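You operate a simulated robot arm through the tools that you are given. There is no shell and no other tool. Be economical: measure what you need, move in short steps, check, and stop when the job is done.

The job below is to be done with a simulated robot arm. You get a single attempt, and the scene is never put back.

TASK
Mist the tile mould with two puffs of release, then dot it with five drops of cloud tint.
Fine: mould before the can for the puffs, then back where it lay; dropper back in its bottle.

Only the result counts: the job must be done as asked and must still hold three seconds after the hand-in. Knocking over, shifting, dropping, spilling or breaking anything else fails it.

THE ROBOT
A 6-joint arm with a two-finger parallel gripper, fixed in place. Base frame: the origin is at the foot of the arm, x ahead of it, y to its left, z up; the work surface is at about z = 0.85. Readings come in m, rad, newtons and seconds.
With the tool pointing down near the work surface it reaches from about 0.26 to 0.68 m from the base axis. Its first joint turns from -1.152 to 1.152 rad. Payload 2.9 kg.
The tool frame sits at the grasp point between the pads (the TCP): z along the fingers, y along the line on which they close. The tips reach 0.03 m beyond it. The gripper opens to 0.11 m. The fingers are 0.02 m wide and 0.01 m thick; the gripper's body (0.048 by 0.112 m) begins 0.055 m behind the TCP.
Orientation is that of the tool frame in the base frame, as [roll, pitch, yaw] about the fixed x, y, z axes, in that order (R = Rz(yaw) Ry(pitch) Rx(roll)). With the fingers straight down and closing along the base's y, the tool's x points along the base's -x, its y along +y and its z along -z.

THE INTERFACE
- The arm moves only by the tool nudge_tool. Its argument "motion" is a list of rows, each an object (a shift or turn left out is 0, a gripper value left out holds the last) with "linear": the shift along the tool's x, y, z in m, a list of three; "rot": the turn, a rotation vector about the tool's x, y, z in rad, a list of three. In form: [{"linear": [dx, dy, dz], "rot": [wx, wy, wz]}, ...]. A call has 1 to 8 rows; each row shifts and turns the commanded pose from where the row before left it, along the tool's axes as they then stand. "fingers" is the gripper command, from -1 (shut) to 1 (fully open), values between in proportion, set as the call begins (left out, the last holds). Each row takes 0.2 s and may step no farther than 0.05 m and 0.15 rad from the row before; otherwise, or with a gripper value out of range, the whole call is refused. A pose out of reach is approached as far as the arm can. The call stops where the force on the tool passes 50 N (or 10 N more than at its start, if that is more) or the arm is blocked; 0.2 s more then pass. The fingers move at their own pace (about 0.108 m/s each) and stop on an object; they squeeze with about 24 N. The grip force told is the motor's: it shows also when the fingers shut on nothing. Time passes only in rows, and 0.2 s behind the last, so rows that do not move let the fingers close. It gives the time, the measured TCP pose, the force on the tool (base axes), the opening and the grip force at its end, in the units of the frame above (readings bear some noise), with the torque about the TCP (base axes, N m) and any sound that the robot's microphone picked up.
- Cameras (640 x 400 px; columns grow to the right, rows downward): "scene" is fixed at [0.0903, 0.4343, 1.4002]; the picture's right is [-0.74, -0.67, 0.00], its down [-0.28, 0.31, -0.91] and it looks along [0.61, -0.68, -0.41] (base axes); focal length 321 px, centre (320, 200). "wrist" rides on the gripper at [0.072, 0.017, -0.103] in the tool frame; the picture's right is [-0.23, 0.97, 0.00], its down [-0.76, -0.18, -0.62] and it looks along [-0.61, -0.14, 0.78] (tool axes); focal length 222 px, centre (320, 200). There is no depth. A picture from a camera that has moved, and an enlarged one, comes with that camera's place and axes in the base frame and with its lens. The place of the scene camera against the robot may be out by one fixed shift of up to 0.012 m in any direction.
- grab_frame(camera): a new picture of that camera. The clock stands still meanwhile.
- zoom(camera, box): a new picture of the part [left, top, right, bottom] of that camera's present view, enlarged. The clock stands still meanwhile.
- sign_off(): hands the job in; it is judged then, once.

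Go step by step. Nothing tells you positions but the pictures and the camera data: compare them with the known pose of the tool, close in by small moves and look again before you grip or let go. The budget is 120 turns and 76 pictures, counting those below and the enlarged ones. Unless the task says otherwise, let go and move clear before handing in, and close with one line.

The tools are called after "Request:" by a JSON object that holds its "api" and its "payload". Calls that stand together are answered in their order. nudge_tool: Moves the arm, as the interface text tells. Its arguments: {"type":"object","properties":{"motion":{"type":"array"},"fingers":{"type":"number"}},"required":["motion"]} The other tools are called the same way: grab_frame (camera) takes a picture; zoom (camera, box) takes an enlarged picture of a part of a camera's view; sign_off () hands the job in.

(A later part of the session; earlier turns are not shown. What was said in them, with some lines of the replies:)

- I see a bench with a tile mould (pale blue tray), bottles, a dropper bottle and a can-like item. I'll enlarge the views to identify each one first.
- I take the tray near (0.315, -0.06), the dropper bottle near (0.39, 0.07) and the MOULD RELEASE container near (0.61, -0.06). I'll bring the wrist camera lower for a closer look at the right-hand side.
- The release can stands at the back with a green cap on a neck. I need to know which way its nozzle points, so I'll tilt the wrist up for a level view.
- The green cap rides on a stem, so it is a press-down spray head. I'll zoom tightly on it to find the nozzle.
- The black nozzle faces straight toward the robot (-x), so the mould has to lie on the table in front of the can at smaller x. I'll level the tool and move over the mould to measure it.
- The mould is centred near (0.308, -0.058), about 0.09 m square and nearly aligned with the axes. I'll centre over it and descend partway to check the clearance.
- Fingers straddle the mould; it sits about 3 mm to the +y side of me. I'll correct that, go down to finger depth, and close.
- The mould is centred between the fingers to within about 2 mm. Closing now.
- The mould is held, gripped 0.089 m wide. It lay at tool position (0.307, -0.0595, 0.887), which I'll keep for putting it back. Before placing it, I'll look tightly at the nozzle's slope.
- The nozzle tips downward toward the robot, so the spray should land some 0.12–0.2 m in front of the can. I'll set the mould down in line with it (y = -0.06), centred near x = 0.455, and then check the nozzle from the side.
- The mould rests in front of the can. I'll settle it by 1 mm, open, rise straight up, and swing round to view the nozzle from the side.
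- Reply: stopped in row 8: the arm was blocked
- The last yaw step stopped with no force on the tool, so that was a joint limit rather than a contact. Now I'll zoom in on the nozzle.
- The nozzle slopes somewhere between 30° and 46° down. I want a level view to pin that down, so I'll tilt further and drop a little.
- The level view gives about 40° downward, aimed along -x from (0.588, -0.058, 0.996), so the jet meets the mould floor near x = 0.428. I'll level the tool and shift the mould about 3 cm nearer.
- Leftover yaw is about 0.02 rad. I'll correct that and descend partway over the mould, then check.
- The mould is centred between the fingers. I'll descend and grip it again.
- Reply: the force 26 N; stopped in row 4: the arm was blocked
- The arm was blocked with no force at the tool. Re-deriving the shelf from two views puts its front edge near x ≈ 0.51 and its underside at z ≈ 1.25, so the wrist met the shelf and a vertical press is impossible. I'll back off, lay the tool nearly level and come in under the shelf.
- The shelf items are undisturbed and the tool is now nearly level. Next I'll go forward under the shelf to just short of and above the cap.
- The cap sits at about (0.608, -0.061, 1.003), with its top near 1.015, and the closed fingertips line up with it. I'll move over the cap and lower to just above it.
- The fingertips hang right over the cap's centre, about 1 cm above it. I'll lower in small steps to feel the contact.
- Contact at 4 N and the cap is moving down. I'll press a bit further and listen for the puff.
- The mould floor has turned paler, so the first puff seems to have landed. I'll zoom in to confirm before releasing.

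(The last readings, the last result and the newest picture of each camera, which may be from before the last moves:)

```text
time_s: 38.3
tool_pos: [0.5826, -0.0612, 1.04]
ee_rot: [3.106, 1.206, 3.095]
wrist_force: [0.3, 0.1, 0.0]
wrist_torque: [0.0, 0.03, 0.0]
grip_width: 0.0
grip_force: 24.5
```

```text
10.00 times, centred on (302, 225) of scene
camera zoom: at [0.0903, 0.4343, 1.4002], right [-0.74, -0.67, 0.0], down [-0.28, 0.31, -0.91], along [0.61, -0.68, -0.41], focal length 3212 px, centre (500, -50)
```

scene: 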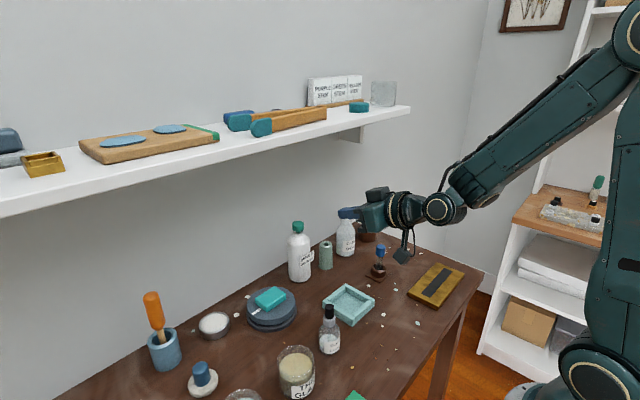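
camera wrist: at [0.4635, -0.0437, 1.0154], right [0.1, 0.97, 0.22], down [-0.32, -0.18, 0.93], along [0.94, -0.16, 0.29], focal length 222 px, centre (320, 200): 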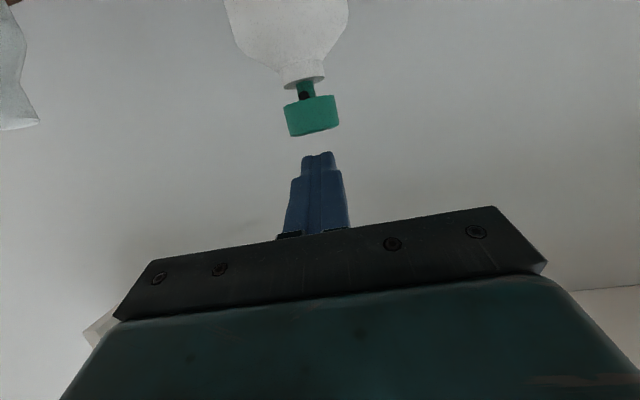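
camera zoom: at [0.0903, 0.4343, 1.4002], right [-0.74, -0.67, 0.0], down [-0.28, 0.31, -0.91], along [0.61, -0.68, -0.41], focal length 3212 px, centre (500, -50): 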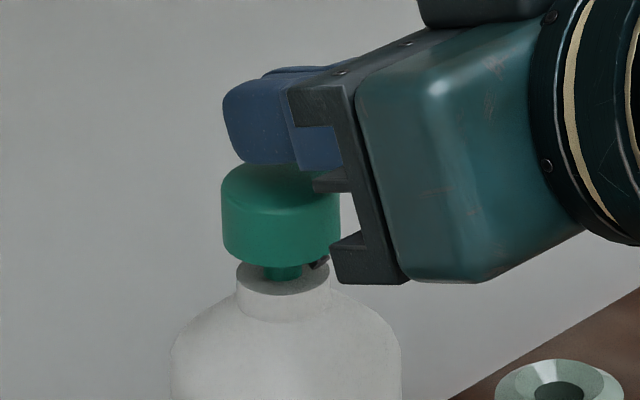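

The cap sprang back and the mould floor shows a grey-white film from puff one. I'll take a reference picture, then press a second time to the same depth.

Request:
{"api": "zoom", "payload": {"camera": "scene", "box": [316, 278, 380, 328]}}

Request:
{"api": "nudge_tool", "payload": {"motion": [{"linear": [0.0075, 0, 0.0028]}, {"linear": [0.0056, 0, 0.0021]}, {}]}}

Request:
{"api": "zoom", "payload": {"camera": "scene", "box": [316, 278, 380, 328]}}

```text
8.00 times, centred on (348, 303) of scene
camera zoom: at [0.0903, 0.4343, 1.4002], right [-0.74, -0.67, 0.0], down [-0.28, 0.31, -0.91], along [0.61, -0.68, -0.41], focal length 2570 px, centre (96, -624)
```

zoom: 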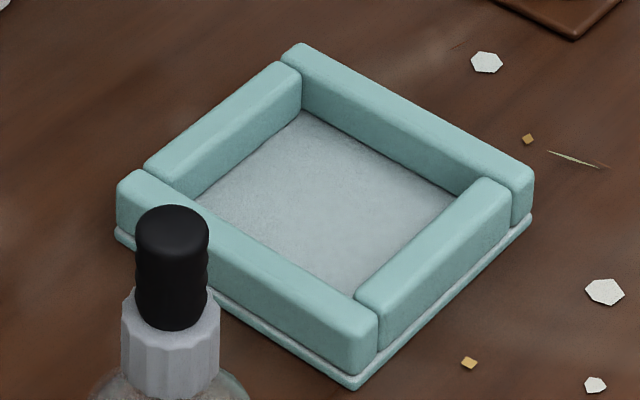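

```text
time_s: 39.1
tool_pos: [0.5834, -0.0611, 1.0281]
ee_rot: [3.108, 1.211, 3.092]
wrist_force: [1.3, 1.0, 5.6]
wrist_torque: [0.04, -0.18, 0.04]
grip_width: 0.0
grip_force: 23.7
```

```text
8.00 times, centred on (348, 303) of scene
camera zoom: at [0.0903, 0.4343, 1.4002], right [-0.74, -0.67, 0.0], down [-0.28, 0.31, -0.91], along [0.61, -0.68, -0.41], focal length 2570 px, centre (96, -624)
```

zoom: 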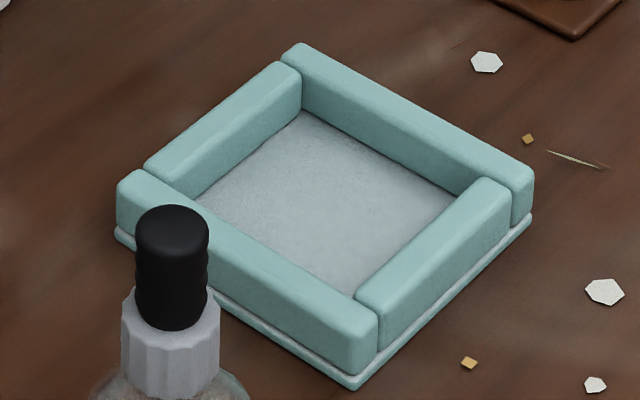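

No visible change yet, and the depth reads slightly less than last time. I'll let it settle and read the force again.

Request:
{"api": "nudge_tool", "payload": {"motion": [{}, {}]}}

Request:
{"api": "zoom", "payload": {"camera": "scene", "box": [270, 205, 334, 245]}}

Request:
{"api": "zoom", "payload": {"camera": "scene", "box": [316, 278, 380, 328]}}

```text
time_s: 39.7
tool_pos: [0.5841, -0.061, 1.0268]
ee_rot: [3.107, 1.207, 3.092]
wrist_force: [2.7, 0.3, 6.2]
wrist_torque: [0.05, -0.18, 0.05]
grip_width: 0.0
grip_force: 23.9
```

```text
10.00 times, centred on (302, 225) of scene
camera zoom: at [0.0903, 0.4343, 1.4002], right [-0.74, -0.67, 0.0], down [-0.28, 0.31, -0.91], along [0.61, -0.68, -0.41], focal length 3212 px, centre (500, -50)
```

zoom: 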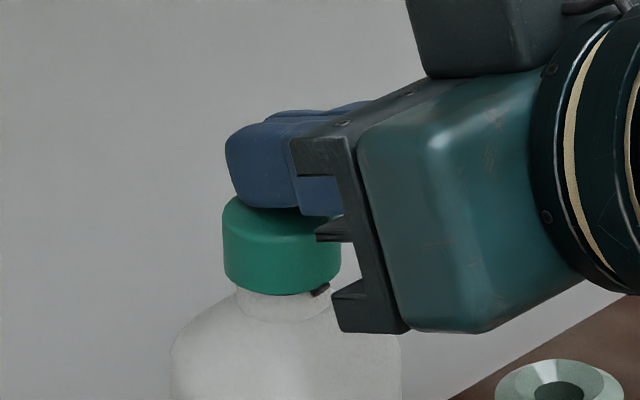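

```text
8.00 times, centred on (348, 303) of scene
camera zoom: at [0.0903, 0.4343, 1.4002], right [-0.74, -0.67, 0.0], down [-0.28, 0.31, -0.91], along [0.61, -0.68, -0.41], focal length 2570 px, centre (96, -624)
```

zoom: 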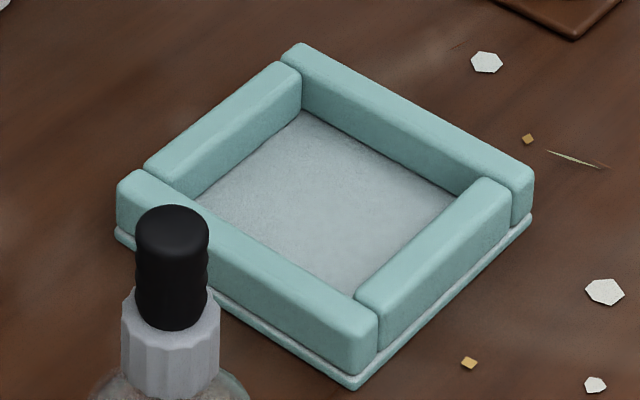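

The cap is down, but the second stroke might have ended a hair shallower than the first. Going 1.5 mm deeper within this same press can't add an extra puff, and it makes sure this one triggers.

Request:
{"api": "nudge_tool", "payload": {"motion": [{"linear": [0.0014, 0, 0.00053]}, {}]}}

Request:
{"api": "zoom", "payload": {"camera": "scene", "box": [316, 278, 380, 328]}}

```text
time_s: 40.3
tool_pos: [0.5829, -0.0621, 1.0257]
ee_rot: [3.108, 1.211, 3.092]
wrist_force: [4.3, 0.7, 10.5]
wrist_torque: [-0.03, -0.32, 0.02]
grip_width: 0.0002
grip_force: 24.2
```

```text
8.00 times, centred on (348, 303) of scene
camera zoom: at [0.0903, 0.4343, 1.4002], right [-0.74, -0.67, 0.0], down [-0.28, 0.31, -0.91], along [0.61, -0.68, -0.41], focal length 2570 px, centre (96, -624)
```

zoom: 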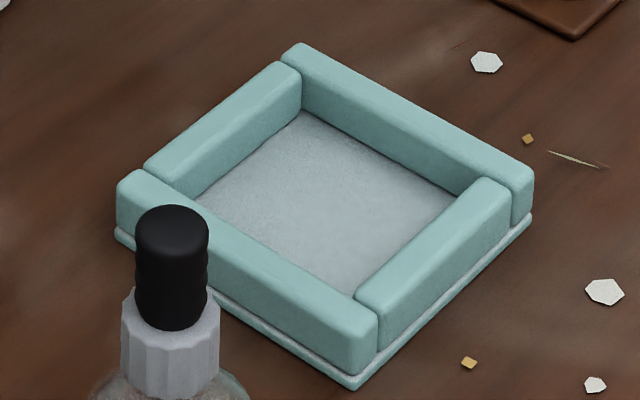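

Both strokes have been made: two full presses with a full release between them, 10 N at the end of the second. I'll rise, back out from under the shelf, level the tool and open.

Request:
{"api": "nudge_tool", "payload": {"motion": [{"linear": [-0.0187, 0, -0.0071]}, {"linear": [-0.0374, 0, -0.0142]}, {"linear": [0.0142, 0, -0.0374]}, {"linear": [0.0142, 0, -0.0374]}, {"linear": [0.0142, 0, -0.0374]}, {"linear": [0.0124, 0, -0.0327]}, {}]}}

Request:
{"api": "nudge_tool", "payload": {"motion": [{"rot": [0, 0.15, 0]}, {"rot": [0, 0.15, 0]}, {"rot": [0, 0.15, 0]}, {"rot": [0, 0.15, 0]}, {"rot": [0, 0.15, 0]}, {"rot": [0, 0.15, 0]}, {"rot": [0, 0.15, 0]}, {"rot": [0, 0.15, 0]}], "fingers": 1}}

Request:
{"api": "nudge_tool", "payload": {"motion": [{}, {}]}}

```text
time_s: 41.9
tool_pos: [0.428, -0.0586, 1.081]
ee_rot: [3.108, 1.209, 3.093]
wrist_force: [0.0, -0.6, 0.8]
wrist_torque: [-0.02, 0.03, 0.02]
grip_width: 0.0001
grip_force: 24.1
```

```text
time_s: 43.7
tool_pos: [0.4286, -0.0584, 1.0846]
ee_rot: [3.128, 0.007, 3.123]
wrist_force: [-0.2, 0.6, 0.1]
wrist_torque: [-0.01, 0.01, 0.01]
grip_width: 0.1102
grip_force: 0.0
```

```text
time_s: 44.3
tool_pos: [0.4277, -0.0581, 1.0844]
ee_rot: [3.13, 0.007, 3.123]
wrist_force: [0.3, 0.1, -0.6]
wrist_torque: [0.0, -0.03, 0.0]
grip_width: 0.1099
grip_force: 0.1
```

I'll fix the small attitude errors and descend over the mould for a close look.

Request:
{"api": "nudge_tool", "payload": {"motion": [{"rot": [0.012, 0.007, -0.018]}, {"linear": [0, 0.0015, 0.04]}, {"linear": [0, 0, 0.045]}, {"linear": [0, 0, 0.045]}, {"linear": [0, 0, 0.025]}, {}]}}

Request:
{"api": "grab_frame", "payload": {"camera": "wrist"}}

```text
time_s: 45.7
tool_pos: [0.4284, -0.0588, 0.9297]
ee_rot: [-3.139, 0.002, -3.141]
wrist_force: [-0.3, 0.6, 0.5]
wrist_torque: [-0.02, 0.0, 0.0]
grip_width: 0.1099
grip_force: 0.0
```

```text
30 pictures are left
camera wrist: at [0.3551, -0.0419, 1.0319], right [0.23, 0.97, 0.0], down [0.76, -0.18, 0.62], along [0.61, -0.14, -0.78], focal length 222 px, centre (320, 200)
```

wrist: 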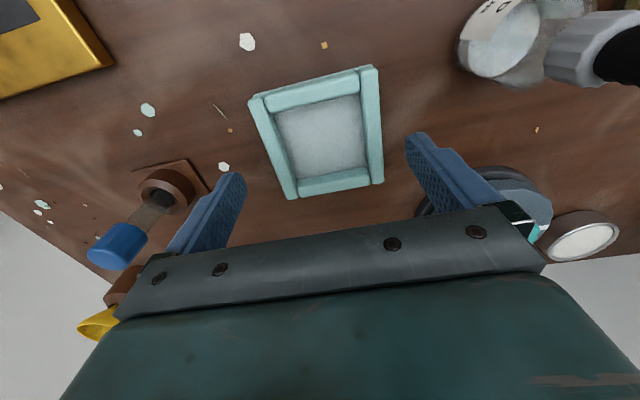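

The film on the floor is plain to see, and the mould is about 2 mm to +y. I'll grip it and carry it back to where it lay, (0.307, -0.0595).

Request:
{"api": "nudge_tool", "payload": {"motion": [{"linear": [0, 0.002, 0.02]}, {"linear": [0, 0, 0.021]}, {}]}}

Request:
{"api": "nudge_tool", "payload": {"motion": [{}, {}, {"linear": [0, 0, -0.03]}, {"linear": [0.04, -0.001, 0]}, {"linear": [0.04, -0.001, 0]}, {"linear": [0.041, 0, 0]}, {}], "fingers": 0.4}}

```text
time_s: 46.5
tool_pos: [0.4285, -0.0575, 0.8878]
ee_rot: [3.141, 0.002, -3.141]
wrist_force: [-0.1, 0.0, 0.1]
wrist_torque: [-0.02, 0.02, -0.01]
grip_width: 0.1098
grip_force: 0.0
```

```text
time_s: 48.1
tool_pos: [0.3073, -0.058, 0.9172]
ee_rot: [-3.141, 0.002, 3.141]
wrist_force: [-0.1, 0.8, -0.3]
wrist_torque: [-0.03, 0.0, -0.01]
grip_width: 0.089
grip_force: 23.8
```

Request:
{"api": "nudge_tool", "payload": {"motion": [{"linear": [0, -0.001, 0.02]}, {"linear": [0, 0, 0.0085]}, {}, {}]}}

```text
time_s: 49.1
tool_pos: [0.3071, -0.0601, 0.889]
ee_rot: [-3.141, 0.002, 3.141]
wrist_force: [-1.0, 0.8, -1.4]
wrist_torque: [0.0, 0.0, 0.01]
grip_width: 0.0892
grip_force: 24.0
```

Request:
{"api": "nudge_tool", "payload": {"motion": [{"linear": [0, 0, 0.0008]}, {}]}}

Request:
{"api": "nudge_tool", "payload": {"motion": [{}, {}, {"linear": [0, 0, -0.02]}, {"linear": [0, 0, -0.04]}, {"linear": [0, 0, -0.04]}, {"linear": [0, 0, -0.05]}, {}], "fingers": 1}}

Request:
{"api": "grab_frame", "payload": {"camera": "scene"}}

Request:
{"api": "grab_frame", "payload": {"camera": "wrist"}}

```text
time_s: 49.7
tool_pos: [0.308, -0.058, 0.8887]
ee_rot: [3.141, 0.003, -3.141]
wrist_force: [0.1, 0.0, -0.3]
wrist_torque: [0.0, 0.0, 0.02]
grip_width: 0.0893
grip_force: 23.7
```

```text
time_s: 51.3
tool_pos: [0.3067, -0.0578, 1.0382]
ee_rot: [-3.14, 0.003, 3.141]
wrist_force: [-0.2, 0.4, 0.1]
wrist_torque: [0.01, 0.0, -0.02]
grip_width: 0.1101
grip_force: 0.1
```

```text
29 pictures are left
```

scene: 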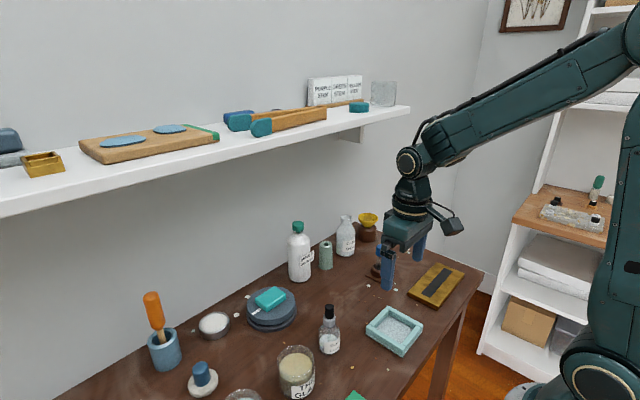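

```text
28 pictures are left
camera wrist: at [0.2337, -0.0424, 1.1421], right [0.23, 0.97, 0.0], down [0.76, -0.18, 0.62], along [0.61, -0.14, -0.78], focal length 222 px, centre (320, 200)
```

wrist: 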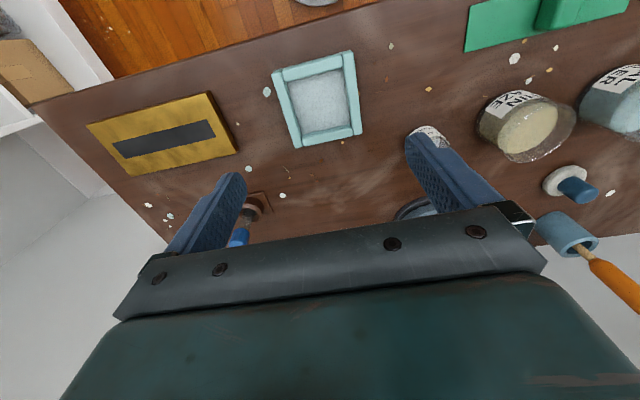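

The mould is back where it lay, matching the first picture. Next is the CLOUD COLOUR dropper bottle near (0.39, 0.065), so I'll hover over it and measure.

Request:
{"api": "nudge_tool", "payload": {"motion": [{"linear": [0, 0, -0.04]}, {"linear": [-0.03, 0.04, 0]}, {"linear": [-0.03, 0.04, 0]}, {"linear": [-0.02, 0.043, 0]}, {}]}}

Request:
{"api": "grab_frame", "payload": {"camera": "wrist"}}

Request:
{"api": "zoom", "payload": {"camera": "scene", "box": [290, 280, 370, 360]}}

```text
time_s: 52.5
tool_pos: [0.3895, 0.064, 1.077]
ee_rot: [3.14, 0.0, -3.141]
wrist_force: [-0.6, 0.3, 0.9]
wrist_torque: [0.01, 0.01, -0.01]
grip_width: 0.1103
grip_force: 0.1
```

```text
27 pictures are left
camera wrist: at [0.3163, 0.0807, 1.1813], right [0.23, 0.97, 0.0], down [0.76, -0.18, 0.62], along [0.61, -0.14, -0.78], focal length 222 px, centre (320, 200)
```

wrist: 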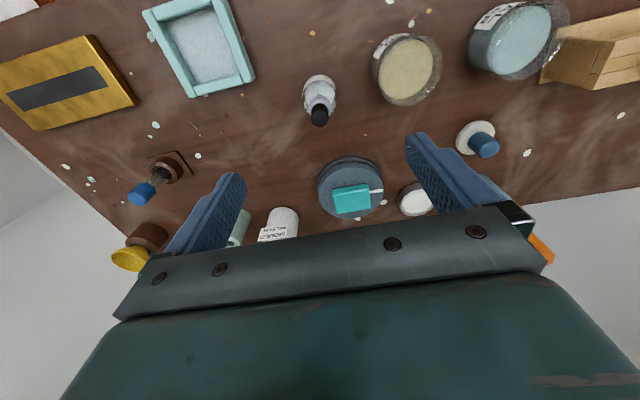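

```text
5.00 times, centred on (330, 320) of scene
camera zoom: at [0.0903, 0.4343, 1.4002], right [-0.74, -0.67, 0.0], down [-0.28, 0.31, -0.91], along [0.61, -0.68, -0.41], focal length 1606 px, centre (270, -400)
```

zoom: 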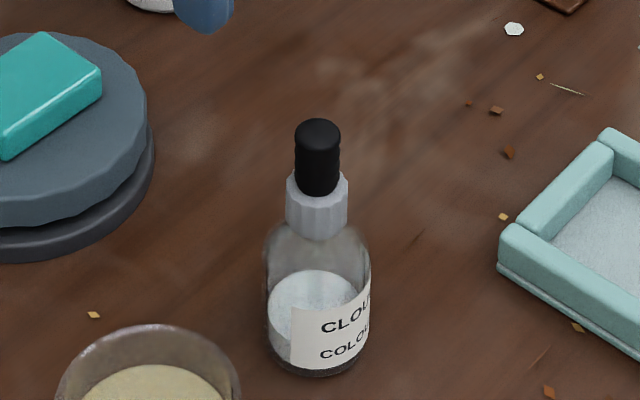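

I put the bulb's top at about (0.388, 0.065, 0.963); the bulb is about 2 cm wide and 3 cm tall, with a wider collar below it. I'll narrow the fingers to 5 cm, come down over it and check.

Request:
{"api": "nudge_tool", "payload": {"motion": [{"linear": [0.001, 0.001, 0.04]}, {"linear": [0, 0, 0.037]}, {}], "fingers": -0.05}}

Request:
{"api": "grab_frame", "payload": {"camera": "wrist"}}

Request:
{"api": "zoom", "payload": {"camera": "scene", "box": [290, 270, 370, 350]}}

```text
time_s: 53.3
tool_pos: [0.3879, 0.065, 1.002]
ee_rot: [3.141, 0.003, -3.141]
wrist_force: [-0.5, 0.5, -0.6]
wrist_torque: [-0.02, -0.01, 0.01]
grip_width: 0.0522
grip_force: 0.1
```

```text
25 pictures are left
camera wrist: at [0.3146, 0.0806, 1.1049], right [0.23, 0.97, 0.0], down [0.76, -0.18, 0.62], along [0.61, -0.14, -0.78], focal length 222 px, centre (320, 200)
```

wrist: 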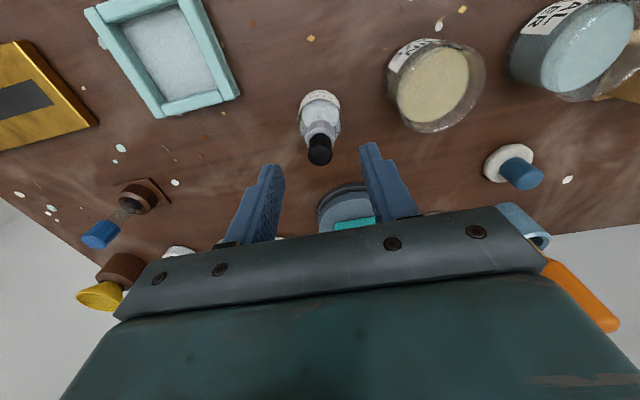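

```text
5.00 times, centred on (330, 310) of scene
camera zoom: at [0.0903, 0.4343, 1.4002], right [-0.74, -0.67, 0.0], down [-0.28, 0.31, -0.91], along [0.61, -0.68, -0.41], focal length 1606 px, centre (270, -350)
```

zoom: 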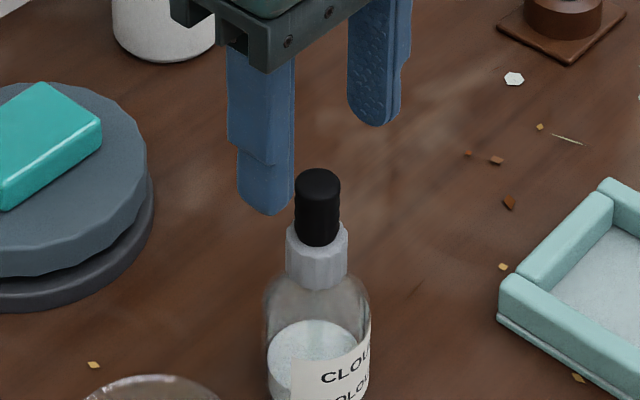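

Triangulating from two heights puts the bulb's top at about (0.385, 0.065, 0.970). I'll drop until the tips bracket the bulb just above the collar.

Request:
{"api": "nudge_tool", "payload": {"motion": [{"linear": [0.003, 0, 0.015]}, {"linear": [0, 0, 0.013]}, {}]}}

Request:
{"api": "zoom", "payload": {"camera": "wrist", "box": [240, 100, 400, 200]}}

Request:
{"api": "zoom", "payload": {"camera": "scene", "box": [298, 275, 362, 340]}}

```text
time_s: 54.1
tool_pos: [0.383, 0.0648, 0.9739]
ee_rot: [3.14, 0.002, -3.141]
wrist_force: [0.5, 0.4, 0.3]
wrist_torque: [0.01, -0.03, -0.01]
grip_width: 0.0521
grip_force: 0.1
```

```text
4.00 times, centred on (320, 150) of wrist
camera zoom: at [0.3105, 0.081, 1.0772], right [0.23, 0.97, 0.0], down [0.76, -0.18, 0.62], along [0.61, -0.14, -0.78], focal length 888 px, centre (320, 400)
```

zoom: 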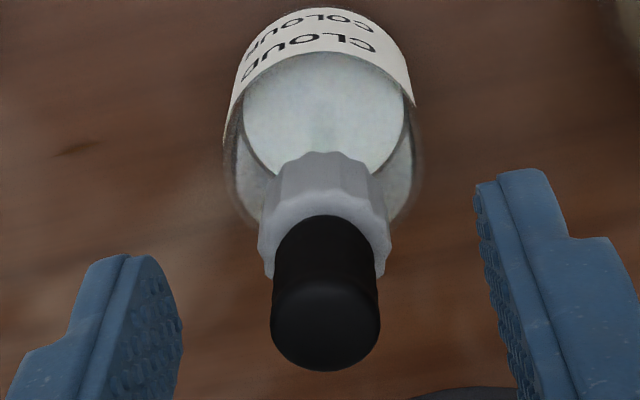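

```text
6.15 times, centred on (330, 308) of scene
camera zoom: at [0.0903, 0.4343, 1.4002], right [-0.74, -0.67, 0.0], down [-0.28, 0.31, -0.91], along [0.61, -0.68, -0.41], focal length 1977 px, centre (258, -462)
```

zoom: 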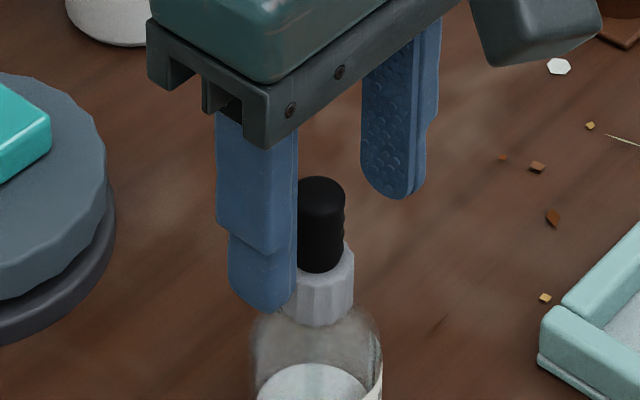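

The bulb spans z ≈ 0.941–0.962 and the tips sit just above the collar. I'll shift 4 mm forward and close slowly toward 2 cm, while the dropper is still in its bottle.

Request:
{"api": "nudge_tool", "payload": {"motion": [{"linear": [-0.004, 0, 0.0015]}, {}, {}], "fingers": -0.63}}

```text
time_s: 54.9
tool_pos: [0.3874, 0.0661, 0.9718]
ee_rot: [-3.141, 0.003, -3.141]
wrist_force: [0.0, 0.8, -0.1]
wrist_torque: [-0.02, -0.03, 0.02]
grip_width: 0.0204
grip_force: 0.0
```

Request:
{"api": "nudge_tool", "payload": {"motion": [{}, {}], "fingers": -0.67}}

```text
time_s: 55.5
tool_pos: [0.3861, 0.0651, 0.9739]
ee_rot: [3.141, 0.002, 3.141]
wrist_force: [-0.6, -0.5, 0.5]
wrist_torque: [-0.04, -0.03, 0.03]
grip_width: 0.0183
grip_force: 0.1
```

Request:
{"api": "nudge_tool", "payload": {"motion": [{}, {}], "fingers": -0.7}}

```text
time_s: 56.1
tool_pos: [0.3867, 0.0647, 0.9732]
ee_rot: [-3.141, 0.0, -3.141]
wrist_force: [-0.4, 0.0, -0.8]
wrist_torque: [0.02, 0.0, 0.01]
grip_width: 0.0174
grip_force: 1.1
```

First contact: 0.0174 m wide at 1.1 N. I'll tighten a little at a time.

Request:
{"api": "nudge_tool", "payload": {"motion": [{}, {}], "fingers": -0.73}}

Request:
{"api": "nudge_tool", "payload": {"motion": [{}, {}], "fingers": -0.76}}

```text
time_s: 56.7
tool_pos: [0.3864, 0.0645, 0.9724]
ee_rot: [3.141, 0.002, -3.142]
wrist_force: [0.1, 0.1, -0.4]
wrist_torque: [0.01, 0.01, -0.01]
grip_width: 0.0163
grip_force: 20.8
```

```text
time_s: 57.3
tool_pos: [0.3867, 0.0649, 0.9723]
ee_rot: [3.141, 0.003, 3.14]
wrist_force: [-0.2, -0.4, 0.1]
wrist_torque: [0.0, 0.02, -0.01]
grip_width: 0.0153
grip_force: 24.2
```

The bulb is soft: 0.0163 m at 21 N and 0.0153 m at 24 N. I'll find the full-squeeze width while it is still in the bottle.

Request:
{"api": "nudge_tool", "payload": {"motion": [{}, {}, {}], "fingers": -1}}

Request:
{"api": "nudge_tool", "payload": {"motion": [{}, {}, {}], "fingers": -0.715}}

```text
time_s: 58.1
tool_pos: [0.3877, 0.0655, 0.9724]
ee_rot: [-3.141, 0.003, -3.141]
wrist_force: [-0.5, 0.6, 0.7]
wrist_torque: [-0.03, 0.0, 0.0]
grip_width: 0.0153
grip_force: 24.3
```

```text
time_s: 58.9
tool_pos: [0.388, 0.0645, 0.9721]
ee_rot: [-3.141, 0.003, -3.141]
wrist_force: [0.1, 0.5, -0.1]
wrist_torque: [-0.03, -0.01, 0.01]
grip_width: 0.0164
grip_force: 8.5
```

Full squeeze is 0.0153 m and a light hold is near 0.0165 m, and releasing in the bottle should have filled the dropper. I'll ease to a lighter hold before lifting.

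Request:
{"api": "nudge_tool", "payload": {"motion": [{}, {}], "fingers": -0.705}}

Request:
{"api": "nudge_tool", "payload": {"motion": [{"linear": [0, 0, -0.01]}, {"linear": [0, 0, -0.01]}, {}]}}

Request:
{"api": "zoom", "payload": {"camera": "scene", "box": [290, 260, 370, 360]}}

```text
time_s: 59.5
tool_pos: [0.3863, 0.0646, 0.9726]
ee_rot: [3.141, 0.002, -3.14]
wrist_force: [-0.2, 0.2, 0.4]
wrist_torque: [0.03, 0.0, 0.03]
grip_width: 0.0166
grip_force: 9.2
```

```text
time_s: 60.3
tool_pos: [0.3866, 0.0654, 0.9923]
ee_rot: [-3.141, 0.002, -3.14]
wrist_force: [-0.7, 0.5, -0.5]
wrist_torque: [-0.01, -0.01, -0.01]
grip_width: 0.0167
grip_force: 8.9
```

```text
4.00 times, centred on (330, 310) of scene
camera zoom: at [0.0903, 0.4343, 1.4002], right [-0.74, -0.67, 0.0], down [-0.28, 0.31, -0.91], along [0.61, -0.68, -0.41], focal length 1285 px, centre (280, -240)
```

zoom: 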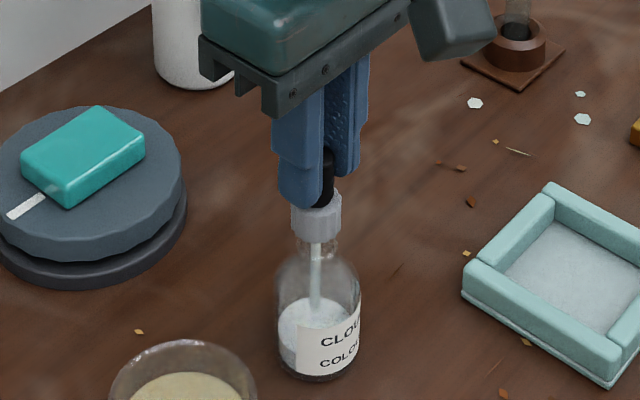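

The dropper lifts cleanly with its pipette and the bottle stays put. I'll keep lifting gently.

Request:
{"api": "nudge_tool", "payload": {"motion": [{"linear": [0, 0, -0.015]}, {"linear": [0, 0, -0.015]}, {"linear": [0, 0, -0.015]}, {"linear": [0, 0, -0.015]}, {"linear": [0, 0, -0.01]}, {}]}}

Request:
{"api": "zoom", "payload": {"camera": "scene", "box": [290, 220, 390, 345]}}

```text
time_s: 61.7
tool_pos: [0.3872, 0.065, 1.0638]
ee_rot: [3.14, 0.003, -3.139]
wrist_force: [0.2, -0.7, 0.1]
wrist_torque: [-0.01, 0.0, -0.02]
grip_width: 0.0167
grip_force: 9.3
```

```text
3.20 times, centred on (340, 282) of scene
camera zoom: at [0.0903, 0.4343, 1.4002], right [-0.74, -0.67, 0.0], down [-0.28, 0.31, -0.91], along [0.61, -0.68, -0.41], focal length 1028 px, centre (256, -64)
```

zoom: 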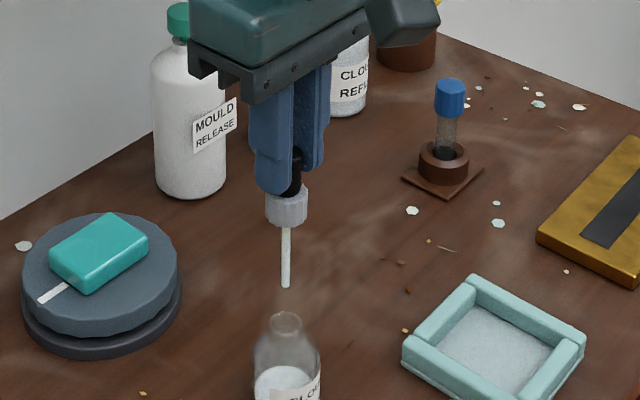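

The dropper is clear of the bottle, with the pipette tip about 0.097 m below the TCP. I'll carry it over the mould's centre and lower it until the tip is a few centimetres above the floor.

Request:
{"api": "nudge_tool", "payload": {"motion": [{"linear": [0.016, -0.0246, 0]}, {"linear": [0.016, -0.0246, 0]}, {"linear": [0.016, -0.0246, 0]}, {"linear": [0.016, -0.0246, 0]}, {"linear": [0.016, -0.0246, 0]}, {"linear": [0, 0, 0.02]}, {"linear": [0, 0, 0.02]}, {}]}}

Request:
{"api": "zoom", "payload": {"camera": "scene", "box": [340, 260, 460, 370]}}

Request:
{"api": "zoom", "payload": {"camera": "wrist", "box": [220, 60, 420, 200]}}

```text
time_s: 63.5
tool_pos: [0.3077, -0.0583, 1.0221]
ee_rot: [3.14, 0.002, 3.139]
wrist_force: [-1.4, -0.7, -0.5]
wrist_torque: [0.01, 0.01, 0.02]
grip_width: 0.0168
grip_force: 8.6
```

```text
3.64 times, centred on (400, 315) of scene
camera zoom: at [0.0903, 0.4343, 1.4002], right [-0.74, -0.67, 0.0], down [-0.28, 0.31, -0.91], along [0.61, -0.68, -0.41], focal length 1168 px, centre (29, -218)
```

zoom: 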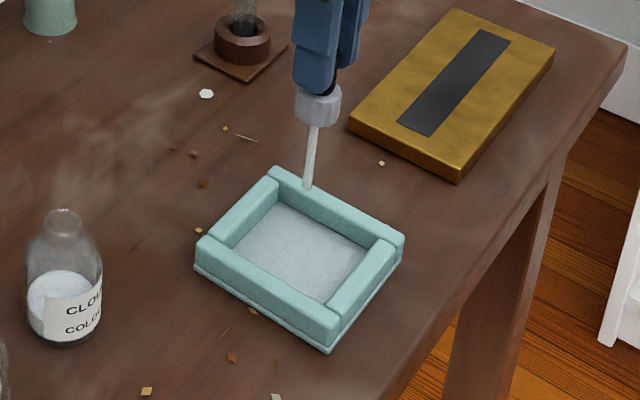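

```text
2.86 times, centred on (320, 130) of wrist
camera zoom: at [0.2347, -0.0421, 1.1254], right [0.23, 0.97, 0.0], down [0.76, -0.18, 0.62], along [0.61, -0.14, -0.78], focal length 635 px, centre (320, 400)
```

zoom: 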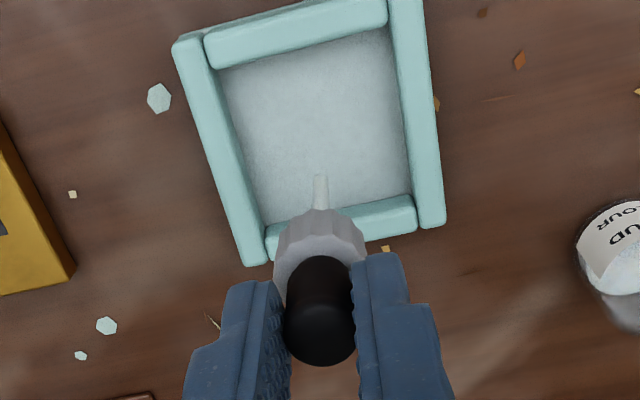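

The tip hangs over the mould's centre. I'll lower it to 3 cm above the floor, squeeze once, relax, and look for a dot.

Request:
{"api": "nudge_tool", "payload": {"motion": [{"linear": [0, 0, 0.0125]}, {"linear": [0, 0, 0.0125]}, {}]}}

Request:
{"api": "nudge_tool", "payload": {"motion": [{}, {}], "fingers": -1}}

Request:
{"api": "nudge_tool", "payload": {"motion": [{}, {}], "fingers": -0.705}}

Request:
{"api": "zoom", "payload": {"camera": "scene", "box": [360, 290, 430, 360]}}

```text
time_s: 64.3
tool_pos: [0.3079, -0.0583, 0.9969]
ee_rot: [-3.141, -0.001, 3.141]
wrist_force: [0.5, -0.2, -0.2]
wrist_torque: [-0.02, 0.04, -0.01]
grip_width: 0.0169
grip_force: 8.7
```

```text
time_s: 64.9
tool_pos: [0.3078, -0.0583, 0.9971]
ee_rot: [-3.14, 0.002, -3.141]
wrist_force: [-0.1, 0.9, -0.1]
wrist_torque: [-0.01, -0.01, 0.01]
grip_width: 0.0153
grip_force: 23.9
```

```text
time_s: 65.5
tool_pos: [0.3074, -0.0582, 0.9956]
ee_rot: [3.141, 0.002, 3.141]
wrist_force: [0.0, 0.4, 0.3]
wrist_torque: [-0.01, 0.01, -0.03]
grip_width: 0.0173
grip_force: 0.9
```

```text
5.71 times, centred on (395, 325) of scene
camera zoom: at [0.0903, 0.4343, 1.4002], right [-0.74, -0.67, 0.0], down [-0.28, 0.31, -0.91], along [0.61, -0.68, -0.41], focal length 1836 px, centre (-109, -514)
```

zoom: 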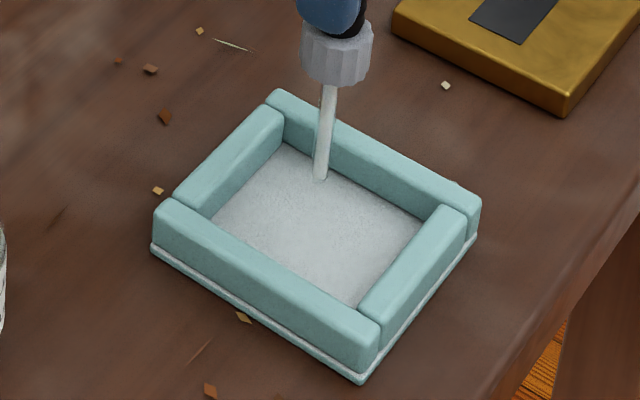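

The hold dropped to 0.9 N, so I'll firm it slightly at once. No obvious dot from this angle, so I'll check from the wrist camera.

Request:
{"api": "nudge_tool", "payload": {"motion": [{}], "fingers": -0.712}}

Request:
{"api": "zoom", "payload": {"camera": "wrist", "box": [260, 60, 380, 150]}}

```text
time_s: 65.9
tool_pos: [0.3083, -0.0588, 0.9976]
ee_rot: [-3.142, 0.002, 3.14]
wrist_force: [-1.0, -0.1, 0.1]
wrist_torque: [0.0, -0.02, -0.02]
grip_width: 0.0172
grip_force: 0.7
```

```text
4.44 times, centred on (320, 105) of wrist
camera zoom: at [0.2352, -0.042, 1.1003], right [0.23, 0.97, 0.0], down [0.76, -0.18, 0.62], along [0.61, -0.14, -0.78], focal length 987 px, centre (320, 622)
```

zoom: 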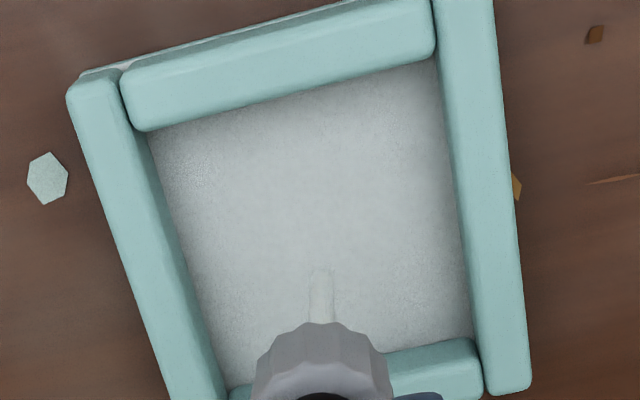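

The whole floor looks whiter than before the squeeze, so the tint seems to show as a colour shift rather than a dot. I'll squeeze once more and compare the same view.

Request:
{"api": "nudge_tool", "payload": {"motion": [{}, {}], "fingers": -1}}

Request:
{"api": "nudge_tool", "payload": {"motion": [{}, {}], "fingers": -0.715}}

Request:
{"api": "zoom", "payload": {"camera": "wrist", "box": [260, 60, 380, 150]}}

```text
time_s: 66.5
tool_pos: [0.3074, -0.059, 0.9985]
ee_rot: [3.141, 0.002, 3.141]
wrist_force: [0.2, -0.3, -0.5]
wrist_torque: [0.03, 0.02, 0.01]
grip_width: 0.0152
grip_force: 24.4
```

```text
time_s: 67.1
tool_pos: [0.3086, -0.0589, 0.9961]
ee_rot: [3.141, 0.002, 3.141]
wrist_force: [0.0, -0.3, -0.1]
wrist_torque: [0.0, 0.01, -0.03]
grip_width: 0.0168
grip_force: 9.6
```

```text
4.44 times, centred on (320, 105) of wrist
camera zoom: at [0.2352, -0.042, 1.1003], right [0.23, 0.97, 0.0], down [0.76, -0.18, 0.62], along [0.61, -0.14, -0.78], focal length 987 px, centre (320, 622)
```

zoom: 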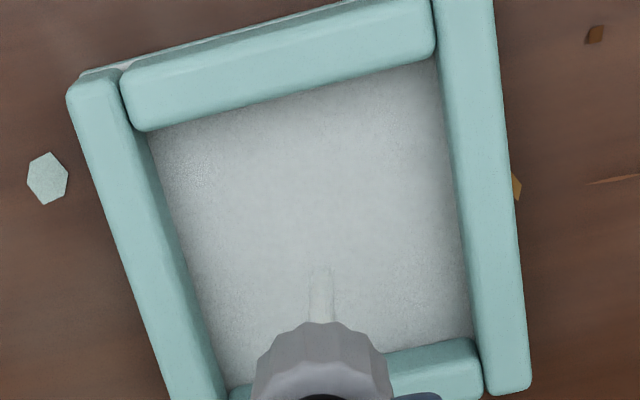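

No further visible change, so the tint shows only once and I must count squeezes instead: two so far. I'll relax to a clearly light hold before each squeeze so that every one counts.

Request:
{"api": "nudge_tool", "payload": {"motion": [{}], "fingers": -0.7}}

```text
time_s: 67.5
tool_pos: [0.3076, -0.0588, 0.9975]
ee_rot: [3.14, 0.001, -3.139]
wrist_force: [-0.1, -0.1, -0.5]
wrist_torque: [-0.01, 0.01, 0.01]
grip_width: 0.0174
grip_force: 1.1
```

Request:
{"api": "nudge_tool", "payload": {"motion": [{}, {}], "fingers": -1}}

Request:
{"api": "nudge_tool", "payload": {"motion": [{}, {}], "fingers": -0.705}}

Request:
{"api": "zoom", "payload": {"camera": "scene", "box": [360, 290, 430, 360]}}

```text
time_s: 68.1
tool_pos: [0.3087, -0.0584, 0.996]
ee_rot: [3.141, 0.002, -3.14]
wrist_force: [-0.3, 0.6, -0.2]
wrist_torque: [-0.01, 0.02, -0.04]
grip_width: 0.0153
grip_force: 23.3
```

```text
time_s: 68.7
tool_pos: [0.3086, -0.0585, 0.9969]
ee_rot: [-3.141, 0.002, 3.141]
wrist_force: [0.2, -0.3, 0.4]
wrist_torque: [0.03, -0.02, 0.04]
grip_width: 0.0172
grip_force: 0.9
```

```text
5.71 times, centred on (395, 325) of scene
camera zoom: at [0.0903, 0.4343, 1.4002], right [-0.74, -0.67, 0.0], down [-0.28, 0.31, -0.91], along [0.61, -0.68, -0.41], focal length 1836 px, centre (-109, -514)
```

zoom: 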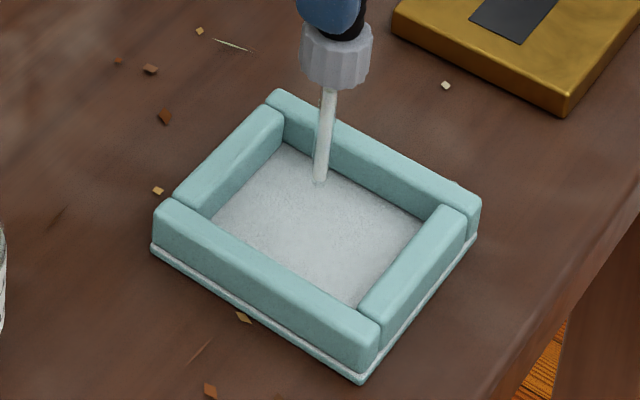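

Three squeezes done with the dropper still held. Now squeezes four and five, with a full relax between them.

Request:
{"api": "nudge_tool", "payload": {"motion": [{}, {}], "fingers": -1}}

Request:
{"api": "nudge_tool", "payload": {"motion": [{}, {}], "fingers": -0.705}}

Request:
{"api": "nudge_tool", "payload": {"motion": [{}, {}], "fingers": -1}}

Request:
{"api": "nudge_tool", "payload": {"motion": [{}, {}], "fingers": -0.715}}

Request:
{"api": "zoom", "payload": {"camera": "wrist", "box": [260, 60, 380, 150]}}

Request:
{"api": "zoom", "payload": {"camera": "scene", "box": [360, 270, 430, 340]}}

```text
time_s: 69.3
tool_pos: [0.3075, -0.0585, 0.9965]
ee_rot: [3.14, 0.002, 3.142]
wrist_force: [-0.7, -1.0, -0.2]
wrist_torque: [-0.03, -0.03, 0.01]
grip_width: 0.0153
grip_force: 23.8
```

```text
time_s: 69.9
tool_pos: [0.3084, -0.0593, 0.997]
ee_rot: [3.141, 0.003, -3.14]
wrist_force: [-0.2, 0.3, 1.1]
wrist_torque: [0.0, 0.0, -0.01]
grip_width: 0.0172
grip_force: 1.1
```

```text
time_s: 70.5
tool_pos: [0.3074, -0.0585, 0.9966]
ee_rot: [3.141, 0.002, -3.141]
wrist_force: [0.2, 1.0, -0.2]
wrist_torque: [0.01, 0.01, 0.01]
grip_width: 0.0152
grip_force: 24.2
```

```text
time_s: 71.1
tool_pos: [0.3071, -0.0583, 0.996]
ee_rot: [3.141, 0.003, 3.142]
wrist_force: [0.1, -0.7, -0.1]
wrist_torque: [-0.03, 0.03, -0.04]
grip_width: 0.0166
grip_force: 9.7
```

```text
4.44 times, centred on (320, 105) of wrist
camera zoom: at [0.2352, -0.042, 1.1003], right [0.23, 0.97, 0.0], down [0.76, -0.18, 0.62], along [0.61, -0.14, -0.78], focal length 987 px, centre (320, 622)
```

zoom: 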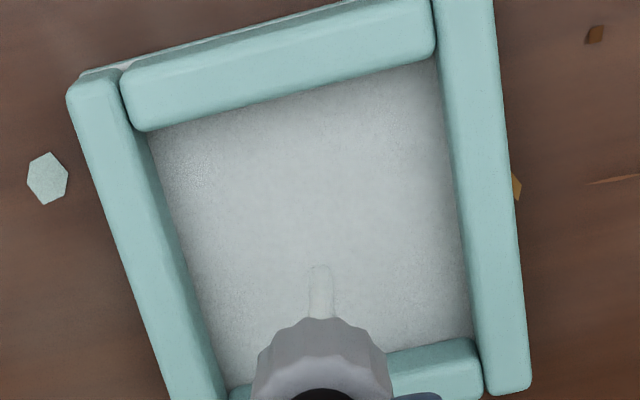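

```text
5.71 times, centred on (395, 305) of scene
camera zoom: at [0.0903, 0.4343, 1.4002], right [-0.74, -0.67, 0.0], down [-0.28, 0.31, -0.91], along [0.61, -0.68, -0.41], focal length 1836 px, centre (-109, -400)
```

zoom: 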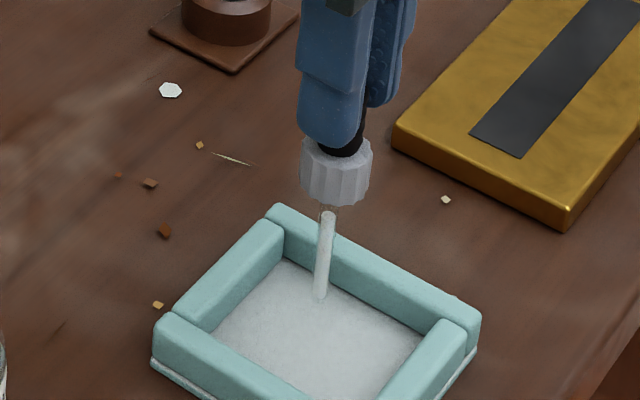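

Five squeezes given; the liquid level in the pipette has fallen and the dropper is still held at 9.7 N, though a few millimetres lower in the grip. I'll lift, retrace to above the bottle and check the alignment.

Request:
{"api": "nudge_tool", "payload": {"motion": [{"linear": [0, 0, -0.02]}, {"linear": [0, 0, -0.025]}, {"linear": [0, 0, -0.02]}, {"linear": [-0.016, 0.0246, 0]}, {"linear": [-0.016, 0.0246, 0]}, {"linear": [-0.016, 0.0246, 0]}, {"linear": [-0.016, 0.0246, 0]}, {"linear": [-0.016, 0.0246, 0]}]}}

Request:
{"api": "nudge_tool", "payload": {"motion": [{}, {}]}}

Request:
{"api": "zoom", "payload": {"camera": "scene", "box": [290, 250, 370, 350]}}

Request:
{"api": "zoom", "payload": {"camera": "wrist", "box": [260, 90, 380, 200]}}

```text
time_s: 72.9
tool_pos: [0.3893, 0.0658, 1.0638]
ee_rot: [3.141, 0.001, -3.141]
wrist_force: [-0.1, 0.7, -0.3]
wrist_torque: [0.0, 0.02, -0.01]
grip_width: 0.0166
grip_force: 9.5
```

```text
time_s: 73.5
tool_pos: [0.3891, 0.0653, 1.0636]
ee_rot: [3.14, 0.001, 3.141]
wrist_force: [-0.8, -0.1, 0.5]
wrist_torque: [0.01, 0.02, -0.03]
grip_width: 0.0168
grip_force: 9.5
```

```text
4.00 times, centred on (330, 300) of scene
camera zoom: at [0.0903, 0.4343, 1.4002], right [-0.74, -0.67, 0.0], down [-0.28, 0.31, -0.91], along [0.61, -0.68, -0.41], focal length 1285 px, centre (280, -200)
```

zoom: 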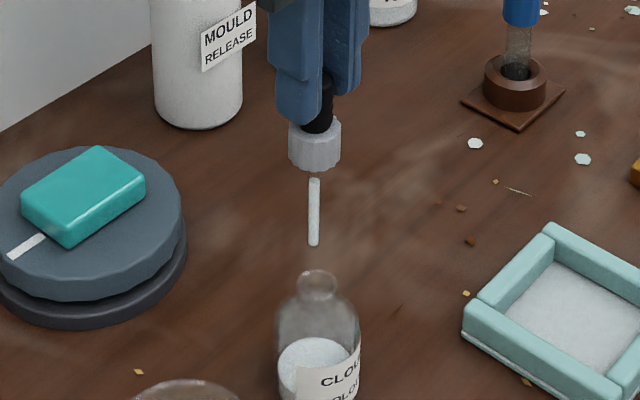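

```text
3.64 times, centred on (320, 145) of wrist
camera zoom: at [0.3158, 0.0822, 1.1664], right [0.23, 0.97, 0.0], down [0.76, -0.18, 0.62], along [0.61, -0.14, -0.78], focal length 808 px, centre (320, 400)
```

zoom: 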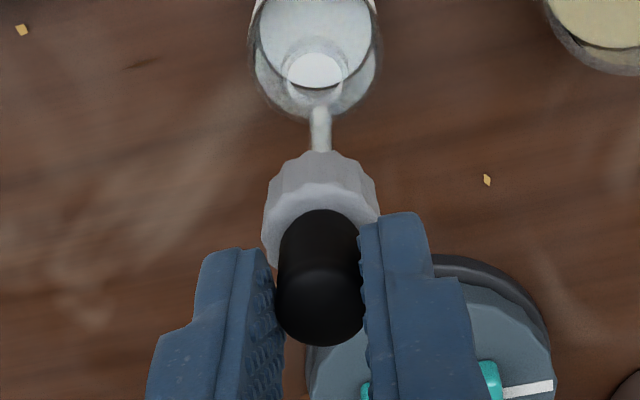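

The tip lines up with the neck to within about 2 mm. I'll trim y by 1.5 mm and lower until the tip enters the neck.

Request:
{"api": "nudge_tool", "payload": {"motion": [{"linear": [0.0005, -0.0015, 0.01]}, {"linear": [0, 0, 0.015]}, {"linear": [0, 0, 0.01]}, {}]}}

Request:
{"api": "zoom", "payload": {"camera": "scene", "box": [300, 270, 356, 340]}}

Request:
{"api": "zoom", "payload": {"camera": "wrist", "box": [280, 80, 360, 150]}}

```text
time_s: 74.5
tool_pos: [0.3864, 0.0639, 1.0265]
ee_rot: [-3.141, 0.003, -3.14]
wrist_force: [-0.5, 0.2, -0.1]
wrist_torque: [0.0, 0.01, 0.01]
grip_width: 0.0169
grip_force: 9.7
```

```text
5.71 times, centred on (328, 305) of scene
camera zoom: at [0.0903, 0.4343, 1.4002], right [-0.74, -0.67, 0.0], down [-0.28, 0.31, -0.91], along [0.61, -0.68, -0.41], focal length 1836 px, centre (274, -400)
```

zoom: 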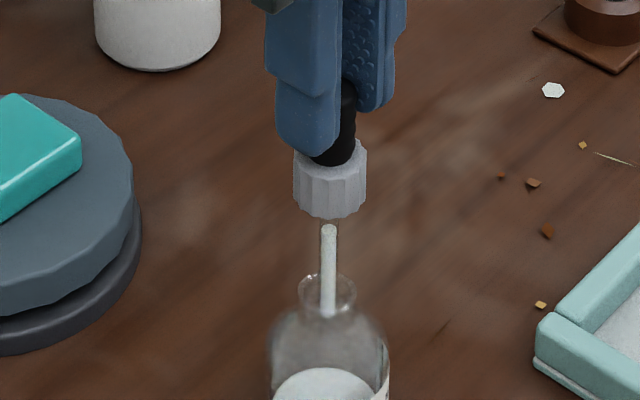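

```text
5.71 times, centred on (320, 115) of wrist
camera zoom: at [0.3138, 0.0808, 1.1303], right [0.23, 0.97, 0.0], down [0.76, -0.18, 0.62], along [0.61, -0.14, -0.78], focal length 1269 px, centre (320, 686)
```

zoom: 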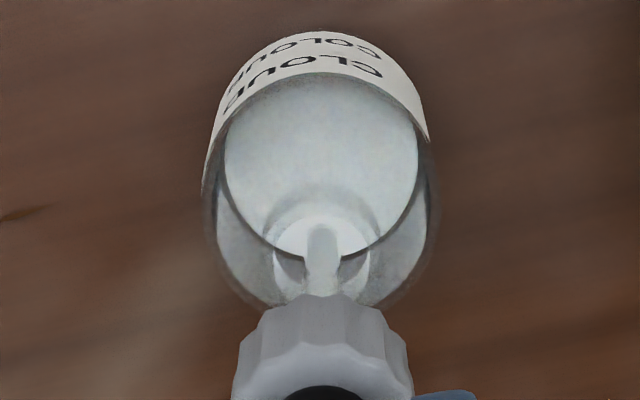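

The tip is centred in the neck and entering. I'll lower it further, then finish in small steps while watching the force.

Request:
{"api": "nudge_tool", "payload": {"motion": [{"linear": [0, 0, 0.012]}, {"linear": [0, 0, 0.012]}, {"linear": [0, 0, 0.01]}, {}]}}

Request:
{"api": "nudge_tool", "payload": {"motion": [{"linear": [0, 0, 0.005]}, {"linear": [0, 0, 0.004]}, {}]}}

Request:
{"api": "zoom", "payload": {"camera": "scene", "box": [300, 280, 356, 350]}}

```text
time_s: 75.5
tool_pos: [0.3884, 0.0641, 0.9925]
ee_rot: [-3.141, 0.002, 3.141]
wrist_force: [0.8, 0.4, 0.4]
wrist_torque: [0.02, -0.03, 0.0]
grip_width: 0.0164
grip_force: 9.4
```

```text
time_s: 76.3
tool_pos: [0.3869, 0.064, 0.9849]
ee_rot: [-3.139, 0.0, 3.141]
wrist_force: [-0.2, -1.0, -0.1]
wrist_torque: [0.01, 0.03, 0.0]
grip_width: 0.0168
grip_force: 9.7
```

```text
5.71 times, centred on (328, 315) of scene
camera zoom: at [0.0903, 0.4343, 1.4002], right [-0.74, -0.67, 0.0], down [-0.28, 0.31, -0.91], along [0.61, -0.68, -0.41], focal length 1836 px, centre (274, -457)
```

zoom: 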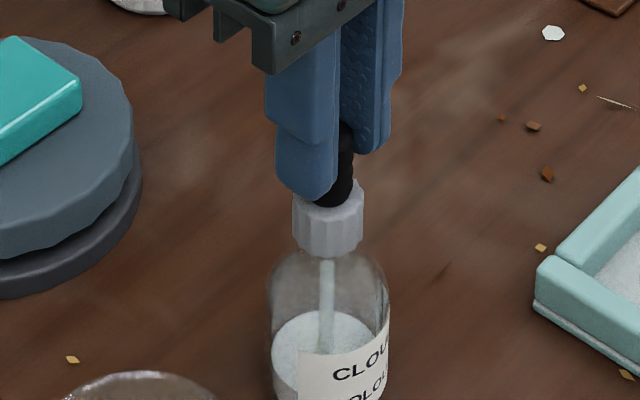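

Nearly seated. I'll take a few 2 mm steps.

Request:
{"api": "nudge_tool", "payload": {"motion": [{"linear": [0, 0, 0.002]}, {"linear": [0, 0, 0.002]}, {}]}}

Request:
{"api": "nudge_tool", "payload": {"motion": [{"linear": [0, 0, 0.002]}, {}]}}

```text
time_s: 77.1
tool_pos: [0.3868, 0.0642, 0.9796]
ee_rot: [-3.141, 0.001, 3.141]
wrist_force: [0.4, 0.2, -0.7]
wrist_torque: [0.0, 0.0, -0.01]
grip_width: 0.0167
grip_force: 9.3
```

```text
time_s: 77.7
tool_pos: [0.3878, 0.0631, 0.9782]
ee_rot: [-3.141, -0.001, -3.141]
wrist_force: [-0.7, 0.6, 0.0]
wrist_torque: [0.01, 0.01, 0.01]
grip_width: 0.0167
grip_force: 9.9
```

Request:
{"api": "nudge_tool", "payload": {"motion": [{"linear": [0, 0, 0.0015]}, {}]}}

Request:
{"api": "nudge_tool", "payload": {"motion": [{"linear": [0, 0, 0.0015]}, {}]}}

Request:
{"api": "zoom", "payload": {"camera": "scene", "box": [300, 280, 356, 350]}}

```text
time_s: 78.3
tool_pos: [0.3864, 0.0621, 0.9772]
ee_rot: [-3.141, 0.0, 3.141]
wrist_force: [-0.1, 0.5, 1.8]
wrist_torque: [-0.01, -0.02, 0.01]
grip_width: 0.0166
grip_force: 9.7
```

```text
time_s: 78.9
tool_pos: [0.3868, 0.0639, 0.9761]
ee_rot: [-3.141, 0.002, 3.141]
wrist_force: [-0.4, -0.3, 0.9]
wrist_torque: [-0.02, -0.03, 0.01]
grip_width: 0.0169
grip_force: 1.5
```

```text
5.71 times, centred on (328, 315) of scene
camera zoom: at [0.0903, 0.4343, 1.4002], right [-0.74, -0.67, 0.0], down [-0.28, 0.31, -0.91], along [0.61, -0.68, -0.41], focal length 1836 px, centre (274, -457)
```

zoom: 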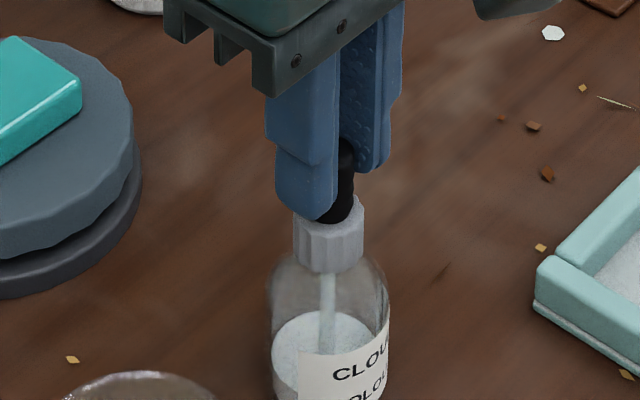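

The collar is seated on the neck, with contact felt at about 0.977. I'll open, rise clear and inspect.

Request:
{"api": "nudge_tool", "payload": {"motion": [{}, {}, {}], "fingers": -0.1}}

Request:
{"api": "nudge_tool", "payload": {"motion": [{"linear": [0, 0, -0.02]}, {"linear": [0, 0, -0.03]}, {"linear": [0, 0, -0.04]}, {"linear": [0, 0, -0.04]}, {}]}}

Request:
{"api": "grab_frame", "payload": {"camera": "scene"}}

Request:
{"api": "zoom", "payload": {"camera": "scene", "box": [290, 280, 430, 370]}}

```text
time_s: 79.7
tool_pos: [0.3869, 0.0645, 0.9756]
ee_rot: [-3.141, 0.002, -3.141]
wrist_force: [-0.1, -0.9, -0.5]
wrist_torque: [0.02, 0.01, -0.02]
grip_width: 0.0492
grip_force: 0.1
```

```text
time_s: 80.9
tool_pos: [0.3841, 0.0619, 1.107]
ee_rot: [3.141, 0.001, -3.141]
wrist_force: [0.0, 0.2, -0.5]
wrist_torque: [0.0, 0.0, 0.04]
grip_width: 0.0496
grip_force: 0.1
```

```text
5 pictures are left
```

scene: 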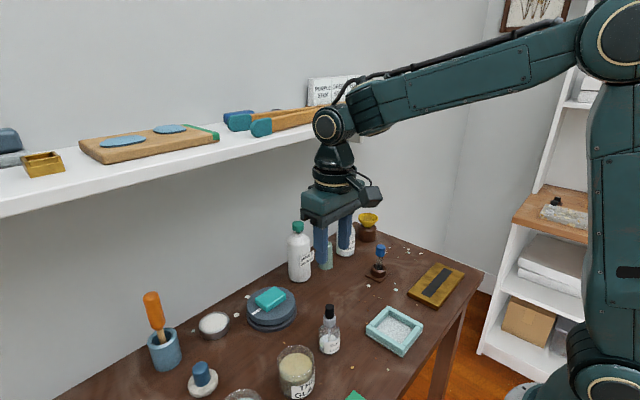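

```text
4.44 times, centred on (360, 325) of scene
camera zoom: at [0.0903, 0.4343, 1.4002], right [-0.74, -0.67, 0.0], down [-0.28, 0.31, -0.91], along [0.61, -0.68, -0.41], focal length 1428 px, centre (142, -356)
```

zoom: 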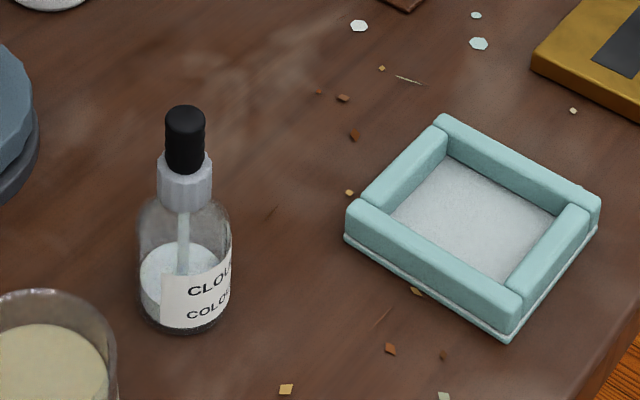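

The dropper sits in its bottle, the mould is back where it lay with film and tint on it, everything else is undisturbed, and the arm is clear. Handing in.

Request:
{"api": "sign_off", "payload": {}}

```text
The job is handed in.
```

I gave the mould two puffs of release and five squeezes of cloud tint, then put it back where it lay and seated the dropper in its bottle. The counts rest on presses and squeezes, because only the first puff and first drop showed clearly. The wrist was stopped once by what I took to be the shelf, with nothing moved in the pictures.
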